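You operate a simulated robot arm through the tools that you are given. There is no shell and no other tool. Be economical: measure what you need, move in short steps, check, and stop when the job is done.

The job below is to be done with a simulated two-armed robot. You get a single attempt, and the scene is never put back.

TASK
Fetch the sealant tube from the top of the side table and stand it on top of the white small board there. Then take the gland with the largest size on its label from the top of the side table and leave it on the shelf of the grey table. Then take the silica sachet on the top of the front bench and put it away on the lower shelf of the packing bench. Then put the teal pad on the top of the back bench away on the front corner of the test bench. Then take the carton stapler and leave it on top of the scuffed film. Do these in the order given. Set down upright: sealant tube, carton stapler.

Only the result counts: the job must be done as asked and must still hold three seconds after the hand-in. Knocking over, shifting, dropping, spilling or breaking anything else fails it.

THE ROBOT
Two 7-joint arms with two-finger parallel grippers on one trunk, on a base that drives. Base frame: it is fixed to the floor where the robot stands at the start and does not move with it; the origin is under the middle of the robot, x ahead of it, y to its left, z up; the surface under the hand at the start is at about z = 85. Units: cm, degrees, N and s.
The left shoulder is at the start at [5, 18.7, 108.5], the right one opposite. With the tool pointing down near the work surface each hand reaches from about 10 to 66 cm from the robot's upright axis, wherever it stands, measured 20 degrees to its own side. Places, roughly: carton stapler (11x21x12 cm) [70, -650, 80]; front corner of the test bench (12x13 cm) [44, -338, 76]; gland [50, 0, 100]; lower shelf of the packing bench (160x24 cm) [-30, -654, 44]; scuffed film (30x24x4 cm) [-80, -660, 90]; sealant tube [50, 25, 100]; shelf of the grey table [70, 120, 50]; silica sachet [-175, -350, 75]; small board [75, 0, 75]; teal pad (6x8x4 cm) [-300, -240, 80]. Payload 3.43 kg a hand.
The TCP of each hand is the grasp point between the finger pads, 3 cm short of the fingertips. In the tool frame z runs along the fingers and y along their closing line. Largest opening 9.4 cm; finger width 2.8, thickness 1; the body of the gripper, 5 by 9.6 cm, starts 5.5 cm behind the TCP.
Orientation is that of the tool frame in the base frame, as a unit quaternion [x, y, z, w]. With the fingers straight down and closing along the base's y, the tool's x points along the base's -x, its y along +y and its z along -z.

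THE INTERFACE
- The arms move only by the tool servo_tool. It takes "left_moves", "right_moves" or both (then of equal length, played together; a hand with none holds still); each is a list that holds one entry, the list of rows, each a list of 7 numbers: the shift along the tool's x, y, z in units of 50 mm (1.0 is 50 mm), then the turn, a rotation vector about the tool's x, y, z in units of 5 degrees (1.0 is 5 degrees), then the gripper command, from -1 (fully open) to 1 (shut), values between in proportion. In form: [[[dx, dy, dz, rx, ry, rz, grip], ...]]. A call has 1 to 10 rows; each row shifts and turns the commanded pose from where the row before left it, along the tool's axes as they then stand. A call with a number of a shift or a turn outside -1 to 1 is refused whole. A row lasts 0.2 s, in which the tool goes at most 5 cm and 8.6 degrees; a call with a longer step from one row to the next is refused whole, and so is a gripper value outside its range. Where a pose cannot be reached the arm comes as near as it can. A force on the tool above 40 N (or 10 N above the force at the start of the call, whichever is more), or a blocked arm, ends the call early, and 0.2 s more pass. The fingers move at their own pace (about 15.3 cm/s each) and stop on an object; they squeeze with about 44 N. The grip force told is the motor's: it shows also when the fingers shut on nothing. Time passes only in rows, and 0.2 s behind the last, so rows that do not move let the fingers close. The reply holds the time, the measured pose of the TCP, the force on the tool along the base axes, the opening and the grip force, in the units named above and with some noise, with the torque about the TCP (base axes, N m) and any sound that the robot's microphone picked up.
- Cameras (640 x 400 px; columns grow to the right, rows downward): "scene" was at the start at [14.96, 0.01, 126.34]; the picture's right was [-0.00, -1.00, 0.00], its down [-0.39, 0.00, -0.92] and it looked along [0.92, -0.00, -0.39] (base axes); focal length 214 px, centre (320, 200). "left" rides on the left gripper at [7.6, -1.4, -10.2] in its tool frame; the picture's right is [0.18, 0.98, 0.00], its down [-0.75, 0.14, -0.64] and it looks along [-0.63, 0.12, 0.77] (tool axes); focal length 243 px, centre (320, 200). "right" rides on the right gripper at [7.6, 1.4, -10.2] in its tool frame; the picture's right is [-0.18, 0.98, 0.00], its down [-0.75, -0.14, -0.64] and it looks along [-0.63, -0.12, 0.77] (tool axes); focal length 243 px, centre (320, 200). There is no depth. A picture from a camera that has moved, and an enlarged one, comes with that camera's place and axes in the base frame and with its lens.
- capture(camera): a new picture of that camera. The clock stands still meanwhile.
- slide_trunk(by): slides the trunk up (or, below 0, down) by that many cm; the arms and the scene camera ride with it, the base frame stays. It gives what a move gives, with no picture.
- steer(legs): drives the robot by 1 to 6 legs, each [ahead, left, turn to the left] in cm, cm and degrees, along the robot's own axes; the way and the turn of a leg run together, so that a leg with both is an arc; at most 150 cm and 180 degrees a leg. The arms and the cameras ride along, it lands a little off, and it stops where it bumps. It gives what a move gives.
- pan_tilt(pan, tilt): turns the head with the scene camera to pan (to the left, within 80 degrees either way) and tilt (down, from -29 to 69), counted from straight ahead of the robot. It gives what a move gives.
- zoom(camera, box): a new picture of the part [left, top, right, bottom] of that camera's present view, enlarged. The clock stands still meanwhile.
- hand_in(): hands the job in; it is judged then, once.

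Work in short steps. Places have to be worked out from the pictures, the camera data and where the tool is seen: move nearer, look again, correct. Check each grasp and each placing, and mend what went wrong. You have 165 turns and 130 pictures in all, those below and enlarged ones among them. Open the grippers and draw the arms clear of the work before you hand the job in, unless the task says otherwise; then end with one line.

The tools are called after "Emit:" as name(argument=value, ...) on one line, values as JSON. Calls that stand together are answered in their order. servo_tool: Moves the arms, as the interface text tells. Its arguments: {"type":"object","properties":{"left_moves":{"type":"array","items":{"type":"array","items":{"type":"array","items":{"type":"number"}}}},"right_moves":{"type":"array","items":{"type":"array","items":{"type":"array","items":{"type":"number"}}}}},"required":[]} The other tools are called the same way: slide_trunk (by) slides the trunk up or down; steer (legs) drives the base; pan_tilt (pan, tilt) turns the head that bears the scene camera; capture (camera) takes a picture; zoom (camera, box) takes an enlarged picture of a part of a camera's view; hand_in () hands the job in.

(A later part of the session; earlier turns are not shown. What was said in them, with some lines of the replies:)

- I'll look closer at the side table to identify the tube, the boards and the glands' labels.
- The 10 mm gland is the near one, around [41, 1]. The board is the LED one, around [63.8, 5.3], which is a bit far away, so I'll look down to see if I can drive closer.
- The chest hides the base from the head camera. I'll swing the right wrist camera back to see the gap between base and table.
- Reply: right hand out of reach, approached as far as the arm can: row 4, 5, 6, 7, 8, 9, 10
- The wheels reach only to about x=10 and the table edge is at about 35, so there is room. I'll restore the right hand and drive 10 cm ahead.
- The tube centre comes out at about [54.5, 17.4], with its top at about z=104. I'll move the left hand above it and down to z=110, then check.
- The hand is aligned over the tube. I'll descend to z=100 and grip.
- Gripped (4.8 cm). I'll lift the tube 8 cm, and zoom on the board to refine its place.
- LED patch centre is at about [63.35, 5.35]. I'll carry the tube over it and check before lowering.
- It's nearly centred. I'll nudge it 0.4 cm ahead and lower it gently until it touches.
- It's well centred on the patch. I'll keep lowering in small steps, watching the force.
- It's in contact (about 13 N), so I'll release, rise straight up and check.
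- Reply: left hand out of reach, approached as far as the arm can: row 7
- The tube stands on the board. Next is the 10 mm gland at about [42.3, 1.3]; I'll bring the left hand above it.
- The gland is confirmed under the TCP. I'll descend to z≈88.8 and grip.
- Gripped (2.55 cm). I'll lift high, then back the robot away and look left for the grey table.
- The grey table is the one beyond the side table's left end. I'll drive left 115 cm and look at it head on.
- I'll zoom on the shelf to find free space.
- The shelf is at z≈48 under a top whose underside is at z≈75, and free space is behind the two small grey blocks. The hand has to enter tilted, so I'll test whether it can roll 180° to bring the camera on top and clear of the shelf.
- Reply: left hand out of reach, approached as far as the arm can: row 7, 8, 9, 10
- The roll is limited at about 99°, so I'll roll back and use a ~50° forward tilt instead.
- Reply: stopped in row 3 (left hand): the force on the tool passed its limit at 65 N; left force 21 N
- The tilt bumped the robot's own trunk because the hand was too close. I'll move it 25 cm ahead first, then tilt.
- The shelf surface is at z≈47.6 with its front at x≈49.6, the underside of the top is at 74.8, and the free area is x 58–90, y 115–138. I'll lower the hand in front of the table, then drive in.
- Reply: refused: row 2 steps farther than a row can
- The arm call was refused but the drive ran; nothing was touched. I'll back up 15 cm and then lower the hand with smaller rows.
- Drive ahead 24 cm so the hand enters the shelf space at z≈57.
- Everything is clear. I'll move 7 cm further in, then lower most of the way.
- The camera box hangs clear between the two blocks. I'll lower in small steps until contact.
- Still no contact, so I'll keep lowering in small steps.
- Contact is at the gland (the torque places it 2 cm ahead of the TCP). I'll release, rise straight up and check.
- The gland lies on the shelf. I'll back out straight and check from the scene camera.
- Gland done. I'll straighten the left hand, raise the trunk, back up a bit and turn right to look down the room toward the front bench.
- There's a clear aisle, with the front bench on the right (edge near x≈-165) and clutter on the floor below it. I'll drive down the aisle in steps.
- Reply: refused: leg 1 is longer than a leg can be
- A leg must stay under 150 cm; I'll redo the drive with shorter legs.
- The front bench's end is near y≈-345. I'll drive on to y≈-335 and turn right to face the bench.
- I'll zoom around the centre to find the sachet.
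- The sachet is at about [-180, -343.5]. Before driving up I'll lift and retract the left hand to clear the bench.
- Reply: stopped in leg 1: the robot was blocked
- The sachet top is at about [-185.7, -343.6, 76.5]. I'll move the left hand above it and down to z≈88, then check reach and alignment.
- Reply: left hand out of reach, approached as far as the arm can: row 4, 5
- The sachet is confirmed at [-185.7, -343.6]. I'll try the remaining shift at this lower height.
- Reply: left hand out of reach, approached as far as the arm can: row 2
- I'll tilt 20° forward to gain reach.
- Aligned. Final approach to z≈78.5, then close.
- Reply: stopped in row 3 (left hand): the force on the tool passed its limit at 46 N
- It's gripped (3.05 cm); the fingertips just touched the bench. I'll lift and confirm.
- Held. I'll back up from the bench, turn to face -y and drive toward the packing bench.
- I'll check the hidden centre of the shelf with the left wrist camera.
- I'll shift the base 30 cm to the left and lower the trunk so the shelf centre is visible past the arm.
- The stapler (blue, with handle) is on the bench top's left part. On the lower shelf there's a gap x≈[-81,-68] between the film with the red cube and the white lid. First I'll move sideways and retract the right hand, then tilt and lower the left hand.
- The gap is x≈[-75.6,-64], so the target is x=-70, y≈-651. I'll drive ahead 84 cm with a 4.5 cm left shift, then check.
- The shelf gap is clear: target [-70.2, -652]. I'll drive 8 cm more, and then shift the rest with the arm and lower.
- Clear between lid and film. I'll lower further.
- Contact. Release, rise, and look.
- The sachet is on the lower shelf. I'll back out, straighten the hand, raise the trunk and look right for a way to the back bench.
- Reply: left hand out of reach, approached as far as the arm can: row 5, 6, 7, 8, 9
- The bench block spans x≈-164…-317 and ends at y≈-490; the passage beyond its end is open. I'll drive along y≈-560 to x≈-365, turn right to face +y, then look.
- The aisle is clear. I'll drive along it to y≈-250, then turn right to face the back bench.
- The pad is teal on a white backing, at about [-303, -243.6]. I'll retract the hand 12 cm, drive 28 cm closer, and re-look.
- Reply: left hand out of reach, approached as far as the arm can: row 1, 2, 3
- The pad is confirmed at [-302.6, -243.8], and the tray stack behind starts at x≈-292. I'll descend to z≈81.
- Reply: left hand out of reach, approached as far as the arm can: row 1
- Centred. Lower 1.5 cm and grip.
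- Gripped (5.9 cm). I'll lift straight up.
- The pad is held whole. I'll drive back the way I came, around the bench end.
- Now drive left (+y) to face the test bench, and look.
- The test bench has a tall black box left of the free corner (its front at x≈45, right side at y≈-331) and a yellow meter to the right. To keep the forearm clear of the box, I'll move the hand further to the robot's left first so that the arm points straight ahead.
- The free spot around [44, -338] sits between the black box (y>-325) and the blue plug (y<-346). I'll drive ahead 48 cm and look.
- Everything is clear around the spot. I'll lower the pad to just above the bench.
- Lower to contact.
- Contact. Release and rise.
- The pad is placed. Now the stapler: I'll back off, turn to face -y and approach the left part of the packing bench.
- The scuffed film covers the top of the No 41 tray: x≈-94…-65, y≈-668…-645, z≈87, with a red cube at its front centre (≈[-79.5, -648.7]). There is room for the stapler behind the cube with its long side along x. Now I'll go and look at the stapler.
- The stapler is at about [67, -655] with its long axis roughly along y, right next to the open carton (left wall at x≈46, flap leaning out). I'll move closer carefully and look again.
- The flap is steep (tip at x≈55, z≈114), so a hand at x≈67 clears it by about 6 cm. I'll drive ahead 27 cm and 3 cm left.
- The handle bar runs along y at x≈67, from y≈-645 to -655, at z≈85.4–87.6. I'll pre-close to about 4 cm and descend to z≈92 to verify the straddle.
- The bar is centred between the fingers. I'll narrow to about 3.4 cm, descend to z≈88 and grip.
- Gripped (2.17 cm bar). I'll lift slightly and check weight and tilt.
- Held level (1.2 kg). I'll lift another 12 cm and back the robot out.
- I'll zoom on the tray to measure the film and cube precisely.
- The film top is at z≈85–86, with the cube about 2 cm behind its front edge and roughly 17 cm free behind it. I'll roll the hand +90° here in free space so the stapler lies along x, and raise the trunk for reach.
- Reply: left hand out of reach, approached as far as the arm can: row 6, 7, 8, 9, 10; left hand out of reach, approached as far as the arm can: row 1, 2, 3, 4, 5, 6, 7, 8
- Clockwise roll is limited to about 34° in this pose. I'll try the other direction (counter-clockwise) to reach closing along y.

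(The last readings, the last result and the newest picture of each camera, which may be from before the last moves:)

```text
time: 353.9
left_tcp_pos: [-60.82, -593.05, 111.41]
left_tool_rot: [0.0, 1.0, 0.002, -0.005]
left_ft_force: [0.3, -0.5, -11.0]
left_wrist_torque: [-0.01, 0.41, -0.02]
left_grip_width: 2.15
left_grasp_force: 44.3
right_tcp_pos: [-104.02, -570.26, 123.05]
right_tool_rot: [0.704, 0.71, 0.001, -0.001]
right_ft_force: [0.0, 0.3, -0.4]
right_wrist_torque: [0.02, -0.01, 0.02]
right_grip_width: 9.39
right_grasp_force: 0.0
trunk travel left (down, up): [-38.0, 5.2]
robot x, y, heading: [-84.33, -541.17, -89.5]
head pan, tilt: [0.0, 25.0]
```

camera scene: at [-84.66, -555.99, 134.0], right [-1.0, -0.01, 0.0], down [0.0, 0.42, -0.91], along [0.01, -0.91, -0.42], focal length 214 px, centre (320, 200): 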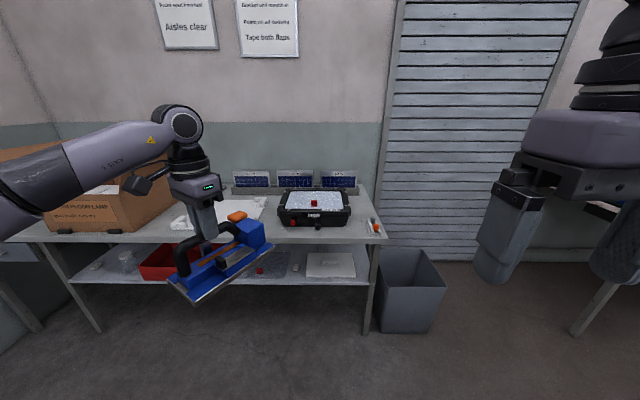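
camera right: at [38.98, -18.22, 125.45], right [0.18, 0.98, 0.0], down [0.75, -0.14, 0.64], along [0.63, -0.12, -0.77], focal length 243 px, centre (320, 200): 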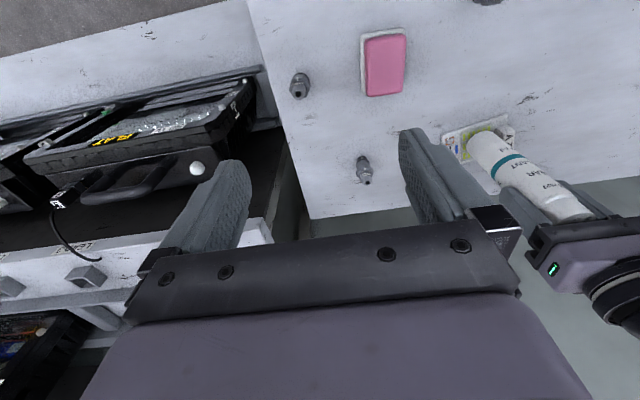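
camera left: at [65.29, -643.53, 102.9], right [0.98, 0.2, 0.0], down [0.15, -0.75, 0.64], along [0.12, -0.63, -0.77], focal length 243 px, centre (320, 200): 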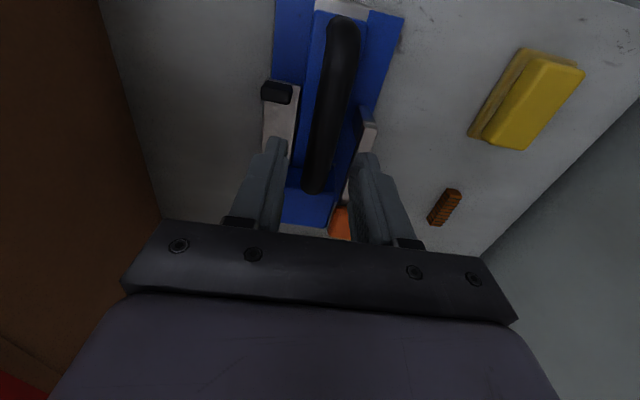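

The rotation succeeded: the head now points to +x and the fingers close along y. I'll drive right 22.5 cm and ahead 50 cm, then look.

Emit:
steer(legs=[[0, -22.5, 0], [52, 0, 0]])

Emit:
pan_tilt(pan=12, tilt=40)

Emit:
capture(camera="scene")

```text
time: 359.1
left_tcp_pos: [-82.39, -644.83, 111.31]
left_tool_rot: [-0.002, 1.0, 0.004, -0.004]
left_ft_force: [-0.6, -0.5, -11.4]
left_wrist_torque: [0.01, 0.37, -0.02]
left_grip_width: 2.13
left_grasp_force: 44.7
right_tcp_pos: [-125.91, -622.35, 123.09]
right_tool_rot: [0.704, 0.711, 0.001, 0.0]
right_ft_force: [-0.2, 1.1, 0.7]
right_wrist_torque: [0.0, -0.02, 0.01]
right_grip_width: 9.38
right_grasp_force: 0.0
trunk travel left (down, up): [-38.0, 5.2]
robot x, y, heading: [-106.32, -592.72, -89.1]
head pan, tilt: [0.0, 25.0]
```

```text
time: 359.9
left_tcp_pos: [-82.39, -644.92, 111.33]
left_tool_rot: [-0.002, 1.0, 0.004, -0.004]
left_ft_force: [-0.2, 0.6, -10.2]
left_wrist_torque: [-0.02, 0.4, -0.01]
left_grip_width: 2.14
left_grasp_force: 43.7
right_tcp_pos: [-125.82, -622.36, 123.14]
right_tool_rot: [0.704, 0.711, 0.001, -0.002]
right_ft_force: [-1.2, 1.0, -0.4]
right_wrist_torque: [-0.01, -0.02, -0.01]
right_grip_width: 9.42
right_grasp_force: 0.1
trunk travel left (down, up): [-38.0, 5.2]
robot x, y, heading: [-106.79, -592.76, -89.2]
head pan, tilt: [12.0, 40.0]
```

```text
22 pictures are left
camera scene: at [-104.71, -607.04, 131.69], right [-0.98, -0.22, 0.0], down [-0.14, 0.63, -0.77], along [0.17, -0.75, -0.64], focal length 214 px, centre (320, 200)
```

scene: 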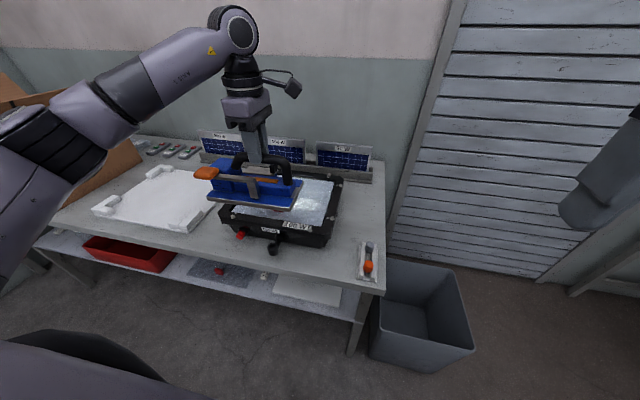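

Emit:
zoom(camera="scene", box=[195, 140, 355, 250])

Emit:
capture(camera="left")

```text
3.64 times, centred on (275, 195) of scene
camera zoom: at [-104.71, -607.04, 131.69], right [-0.98, -0.22, 0.0], down [-0.14, 0.63, -0.77], along [0.17, -0.75, -0.64], focal length 780 px, centre (484, 218)
```

zoom: 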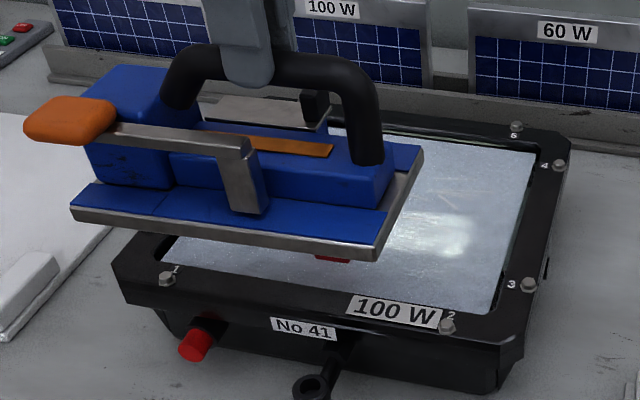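

```text
20 pictures are left
camera left: at [-90.16, -646.29, 121.74], right [-0.19, 0.98, 0.01], down [0.76, 0.14, 0.64], along [0.62, 0.13, -0.77], focal length 243 px, centre (320, 200)
```

left: 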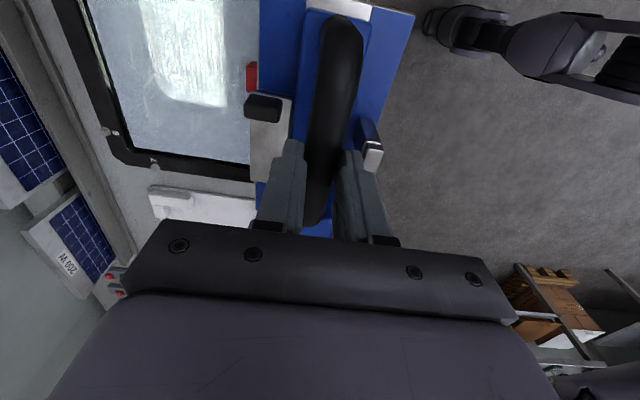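

Film spans x≈-96…-66, y≈-673…-649.4, and the cube's back is at y≈-653.5. Target TCP is [-83.8, -663] so the stapler covers y -657.5…-668.5. I'll drive 10 cm ahead, then extend the arm.

Emit:
steer(legs=[[10, 0, 0]])

Emit:
servo_tool(left_moves=[[[0.15, -0.5, 0.2, 0, 0, 0, 1], [0.1, -0.5, 0.2, 0, 0, 0, 1], [0, -0.4, 0.2, 0, 0, 0, 1], [0, 0, 0, 0, 0, 0, 1]]])

```text
time: 361.0
left_tcp_pos: [-82.37, -654.58, 111.28]
left_tool_rot: [-0.002, 1.0, 0.004, -0.004]
left_ft_force: [-0.8, 0.3, -10.8]
left_wrist_torque: [-0.03, 0.42, -0.01]
left_grip_width: 2.16
left_grasp_force: 44.4
right_tcp_pos: [-125.73, -632.06, 123.07]
right_tool_rot: [0.703, 0.711, 0.001, 0.0]
right_ft_force: [-0.5, 0.1, -0.6]
right_wrist_torque: [0.02, 0.0, 0.0]
right_grip_width: 9.41
right_grasp_force: 0.0
trunk travel left (down, up): [-38.0, 5.2]
robot x, y, heading: [-106.63, -602.28, -89.1]
head pan, tilt: [12.0, 40.0]
```

```text
time: 362.0
left_tcp_pos: [-83.63, -661.57, 108.22]
left_tool_rot: [-0.002, 1.0, 0.003, -0.005]
left_ft_force: [-0.1, 0.6, -10.6]
left_wrist_torque: [-0.04, 0.37, 0.01]
left_grip_width: 2.18
left_grasp_force: 44.1
right_tcp_pos: [-125.66, -632.16, 122.99]
right_tool_rot: [0.703, 0.711, 0.0, 0.0]
right_ft_force: [0.1, 0.1, -0.9]
right_wrist_torque: [0.0, -0.02, -0.01]
right_grip_width: 9.37
right_grasp_force: 0.0
trunk travel left (down, up): [-38.0, 5.2]
robot x, y, heading: [-106.49, -602.41, -89.2]
head pan, tilt: [12.0, 40.0]
```

Within reach. A bit more ahead, and lower to z≈102, then check.

Emit:
servo_tool(left_moves=[[[0.02, -0.3, 0.4, 0, 0, 0, 1], [0, 0, 0.5, 0, 0, 0, 1], [0, 0, 0.3, 0, 0, 0, 1], [0, 0, 0, 0, 0, 0, 1]]])

Emit:
zoom(camera="scene", box=[195, 140, 355, 250])

Emit:
capture(camera="left")

```text
time: 363.0
left_tcp_pos: [-83.59, -663.24, 102.19]
left_tool_rot: [-0.002, 1.0, 0.003, -0.004]
left_ft_force: [0.4, 0.3, -11.0]
left_wrist_torque: [-0.01, 0.4, 0.04]
left_grip_width: 2.16
left_grasp_force: 43.7
right_tcp_pos: [-125.75, -632.0, 123.19]
right_tool_rot: [0.703, 0.711, 0.0, -0.001]
right_ft_force: [-0.1, 0.7, 0.2]
right_wrist_torque: [-0.02, 0.01, -0.01]
right_grip_width: 9.39
right_grasp_force: 0.0
trunk travel left (down, up): [-38.0, 5.2]
robot x, y, heading: [-106.7, -602.56, -89.2]
head pan, tilt: [12.0, 40.0]
```

```text
3.64 times, centred on (275, 195) of scene
camera zoom: at [-104.57, -616.78, 131.68], right [-0.98, -0.22, 0.0], down [-0.14, 0.63, -0.77], along [0.17, -0.75, -0.64], focal length 780 px, centre (484, 218)
```

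zoom: 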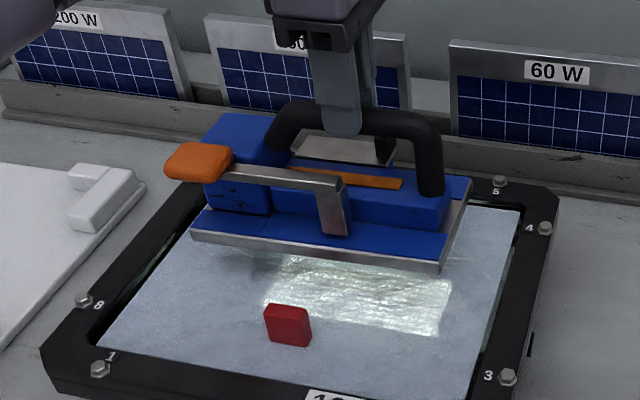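

```text
18 pictures are left
camera left: at [-91.32, -664.65, 112.72], right [-0.19, 0.98, 0.01], down [0.76, 0.14, 0.64], along [0.62, 0.13, -0.77], focal length 243 px, centre (320, 200)
```

left: 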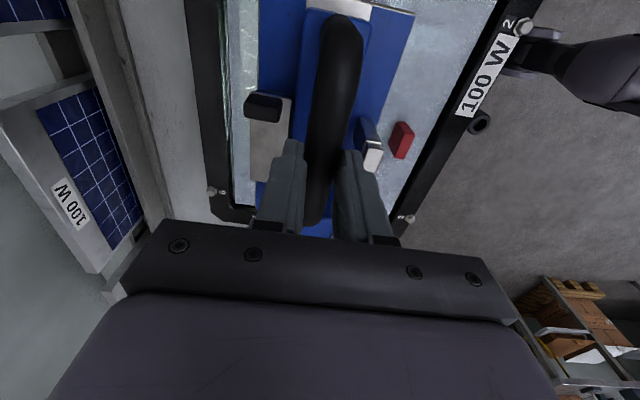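

The stapler is well placed behind the cube with 3–4 cm margins. I'll lower it.

Emit:
servo_tool(left_moves=[[[0, 0, 0.3, 0, 0, 0, 1], [0, 0, 0.2, 0, 0, 0, 1], [0, 0, 0.1, 0, 0, 0, 1], [0, 0, 0, 0, 0, 0, 1]]])

```text
time: 364.0
left_tcp_pos: [-83.84, -663.06, 99.24]
left_tool_rot: [-0.002, 1.0, 0.004, -0.004]
left_ft_force: [-0.7, -0.1, -11.4]
left_wrist_torque: [-0.02, 0.39, 0.01]
left_grip_width: 2.16
left_grasp_force: 43.9
right_tcp_pos: [-125.74, -632.2, 123.12]
right_tool_rot: [0.703, 0.711, 0.0, 0.0]
right_ft_force: [0.1, 0.5, 0.5]
right_wrist_torque: [0.0, 0.02, 0.01]
right_grip_width: 9.4
right_grasp_force: 0.1
trunk travel left (down, up): [-38.0, 5.2]
robot x, y, heading: [-106.62, -602.67, -89.3]
head pan, tilt: [12.0, 40.0]
```

Emit:
servo_tool(left_moves=[[[0, 0, 0.1, 0, 0, 0, 1], [0, 0, 0.08, 0, 0, 0, 1], [0, 0, 0, 0, 0, 0, 1]]])

Emit:
zoom(camera="scene", box=[195, 140, 355, 250])

```text
time: 364.8
left_tcp_pos: [-83.75, -662.96, 98.44]
left_tool_rot: [-0.002, 1.0, 0.003, -0.005]
left_ft_force: [0.1, -1.2, -11.2]
left_wrist_torque: [-0.03, 0.37, -0.01]
left_grip_width: 2.17
left_grasp_force: 44.3
right_tcp_pos: [-125.73, -632.09, 123.1]
right_tool_rot: [0.703, 0.711, 0.001, -0.001]
right_ft_force: [-0.1, -0.6, -0.2]
right_wrist_torque: [-0.02, 0.0, 0.0]
right_grip_width: 9.38
right_grasp_force: 0.0
trunk travel left (down, up): [-38.0, 5.2]
robot x, y, heading: [-106.22, -602.96, -89.1]
head pan, tilt: [12.0, 40.0]
```

```text
3.64 times, centred on (275, 195) of scene
camera zoom: at [-104.57, -616.79, 131.68], right [-0.98, -0.22, 0.0], down [-0.14, 0.63, -0.77], along [0.17, -0.75, -0.64], focal length 780 px, centre (484, 218)
```

zoom: 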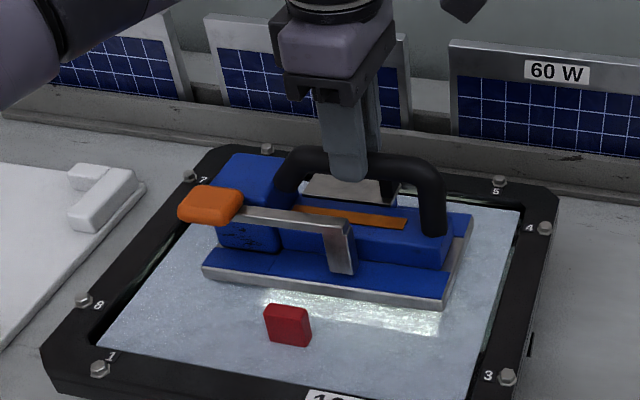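

Emit:
servo_tool(left_moves=[[[0, 0, 0.06, 0, 0, 0, 1], [0, 0, 0.05, 0, 0, 0, 1], [0, 0, 0, 0, 0, 0, 1]]])

```text
time: 365.6
left_tcp_pos: [-83.81, -663.0, 98.0]
left_tool_rot: [-0.002, 1.0, 0.001, -0.002]
left_ft_force: [-0.8, 0.1, 0.5]
left_wrist_torque: [0.09, -1.13, 0.03]
left_grip_width: 2.14
left_grasp_force: 43.9
right_tcp_pos: [-125.85, -632.04, 123.13]
right_tool_rot: [0.703, 0.711, 0.001, 0.0]
right_ft_force: [0.1, 0.7, -0.5]
right_wrist_torque: [0.0, 0.01, 0.0]
right_grip_width: 9.38
right_grasp_force: 0.1
trunk travel left (down, up): [-38.0, 5.2]
robot x, y, heading: [-106.36, -602.76, -89.2]
head pan, tilt: [12.0, 40.0]
```

The head end touches first. I'll lower slightly more to seat it, then check.

Emit:
servo_tool(left_moves=[[[0, 0, 0.03, 0, 0, 0, 1], [0, 0, 0, 0, 0, 0, 1]]])

Emit:
zoom(camera="scene", box=[195, 140, 355, 250])

```text
time: 366.2
left_tcp_pos: [-83.92, -662.97, 97.86]
left_tool_rot: [-0.002, 1.0, 0.002, -0.004]
left_ft_force: [-0.2, -0.7, 3.7]
left_wrist_torque: [-0.11, -1.37, -0.08]
left_grip_width: 2.13
left_grasp_force: 44.4
right_tcp_pos: [-125.76, -631.97, 123.19]
right_tool_rot: [0.703, 0.711, 0.001, 0.0]
right_ft_force: [0.6, 0.6, -0.9]
right_wrist_torque: [0.01, -0.03, 0.01]
right_grip_width: 9.4
right_grasp_force: 0.0
trunk travel left (down, up): [-38.0, 5.2]
robot x, y, heading: [-106.34, -602.7, -89.4]
head pan, tilt: [12.0, 40.0]
```

```text
3.64 times, centred on (275, 195) of scene
camera zoom: at [-104.67, -616.65, 131.71], right [-0.98, -0.22, 0.0], down [-0.14, 0.63, -0.77], along [0.17, -0.75, -0.64], focal length 780 px, centre (484, 218)
```

zoom: 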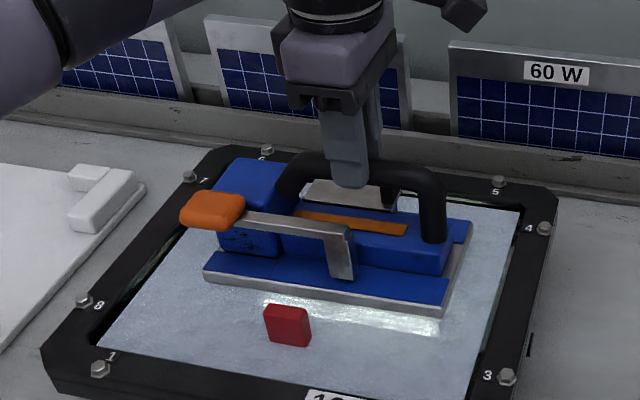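

Seated. I'll open gently to 3.4 cm (to avoid the side plate), rise, then check.

Emit:
servo_tool(left_moves=[[[0, 0, 0, 0, 0, 0, 0.45], [0, 0, 0, 0, 0, 0, 0.3], [0, 0, 0, 0, 0, 0, 0.3], [0, 0, -0.3, 0, 0, 0, 0.3], [0, 0, -0.5, 0, 0, 0, 0.3], [0, 0, -0.7, 0, 0, 0, 0.3], [0, 0, -0.7, 0, 0, 0, 0.3]]])

Emit:
zoom(camera="scene", box=[195, 120, 355, 250])

```text
time: 367.8
left_tcp_pos: [-83.9, -663.24, 109.0]
left_tool_rot: [-0.002, 1.0, 0.002, -0.004]
left_ft_force: [-0.4, 0.2, 0.4]
left_wrist_torque: [0.04, 0.0, 0.05]
left_grip_width: 3.29
left_grasp_force: 0.1
right_tcp_pos: [-125.74, -631.98, 123.2]
right_tool_rot: [0.703, 0.712, 0.001, 0.001]
right_ft_force: [-0.5, 0.4, -0.1]
right_wrist_torque: [0.0, -0.02, -0.01]
right_grip_width: 9.41
right_grasp_force: 0.0
trunk travel left (down, up): [-38.0, 5.2]
robot x, y, heading: [-106.49, -602.45, -89.2]
head pan, tilt: [12.0, 40.0]
```

```text
3.08 times, centred on (275, 185) of scene
camera zoom: at [-104.65, -616.65, 131.7], right [-0.98, -0.22, 0.0], down [-0.14, 0.63, -0.77], along [0.17, -0.75, -0.64], focal length 660 px, centre (458, 246)
```

zoom: 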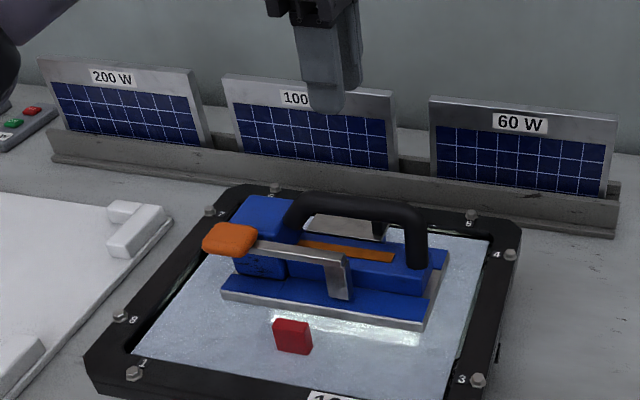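

The stapler stands upright on the film, and the cube hasn't moved. I'll open the gripper and back the robot away.

Emit:
steer(legs=[[-60, 0, 0]])

Emit:
servo_tool(left_moves=[[[0, 0, 0, 0, 0, 0, -1], [0, 0, 0, 0, 0, 0, -1], [0, 0, 0, 0, 0, 0, -1]]])

Emit:
capture(camera="scene")

```text
time: 371.2
left_tcp_pos: [-84.08, -603.03, 108.85]
left_tool_rot: [-0.01, 1.0, 0.002, -0.003]
left_ft_force: [0.1, -0.2, 0.1]
left_wrist_torque: [-0.03, 0.05, 0.01]
left_grip_width: 3.3
left_grasp_force: 0.1
right_tcp_pos: [-126.56, -572.5, 123.25]
right_tool_rot: [0.698, 0.716, 0.0, 0.001]
right_ft_force: [-1.1, -0.3, -0.9]
right_wrist_torque: [-0.01, -0.02, -0.01]
right_grip_width: 9.39
right_grasp_force: 0.0
trunk travel left (down, up): [-38.0, 5.2]
robot x, y, heading: [-107.63, -542.59, -88.2]
head pan, tilt: [12.0, 40.0]
```

```text
time: 372.0
left_tcp_pos: [-84.11, -602.91, 108.85]
left_tool_rot: [-0.009, 1.0, 0.003, -0.004]
left_ft_force: [-1.1, -0.1, 0.3]
left_wrist_torque: [-0.01, -0.01, -0.02]
left_grip_width: 9.4
left_grasp_force: 0.0
right_tcp_pos: [-126.6, -572.54, 123.12]
right_tool_rot: [0.698, 0.716, 0.001, 0.0]
right_ft_force: [0.7, 0.6, 0.6]
right_wrist_torque: [-0.05, -0.02, -0.01]
right_grip_width: 9.39
right_grasp_force: 0.1
trunk travel left (down, up): [-38.0, 5.2]
robot x, y, heading: [-107.86, -543.28, -88.7]
head pan, tilt: [12.0, 40.0]
```

```text
14 pictures are left
camera scene: at [-105.67, -556.89, 131.7], right [-0.97, -0.24, 0.0], down [-0.15, 0.62, -0.77], along [0.18, -0.74, -0.64], focal length 214 px, centre (320, 200)
```

scene: 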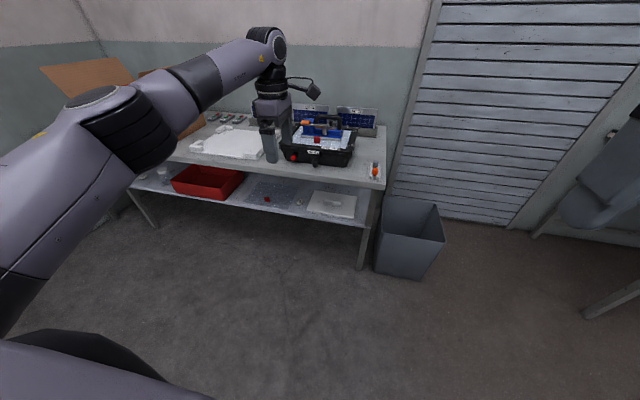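

Every item is in place, the arms are clear and both grippers are open, so I'm handing in.

Emit:
hand_in()

```text
The job is handed in.
```

I did all five moves in the order given and handed the job in; no verdict came back. The sealant tube stands upright on the white LED board, the 10 mm gland is on the grey table's shelf, and the silica sachet is on the packing bench's lower shelf. The teal pad is on the front corner of the test bench, and the carton stapler is upright on the scuffed film. I saw nothing knocked over or shifted, though the base was stopped once by something low as I drove up to the front bench.
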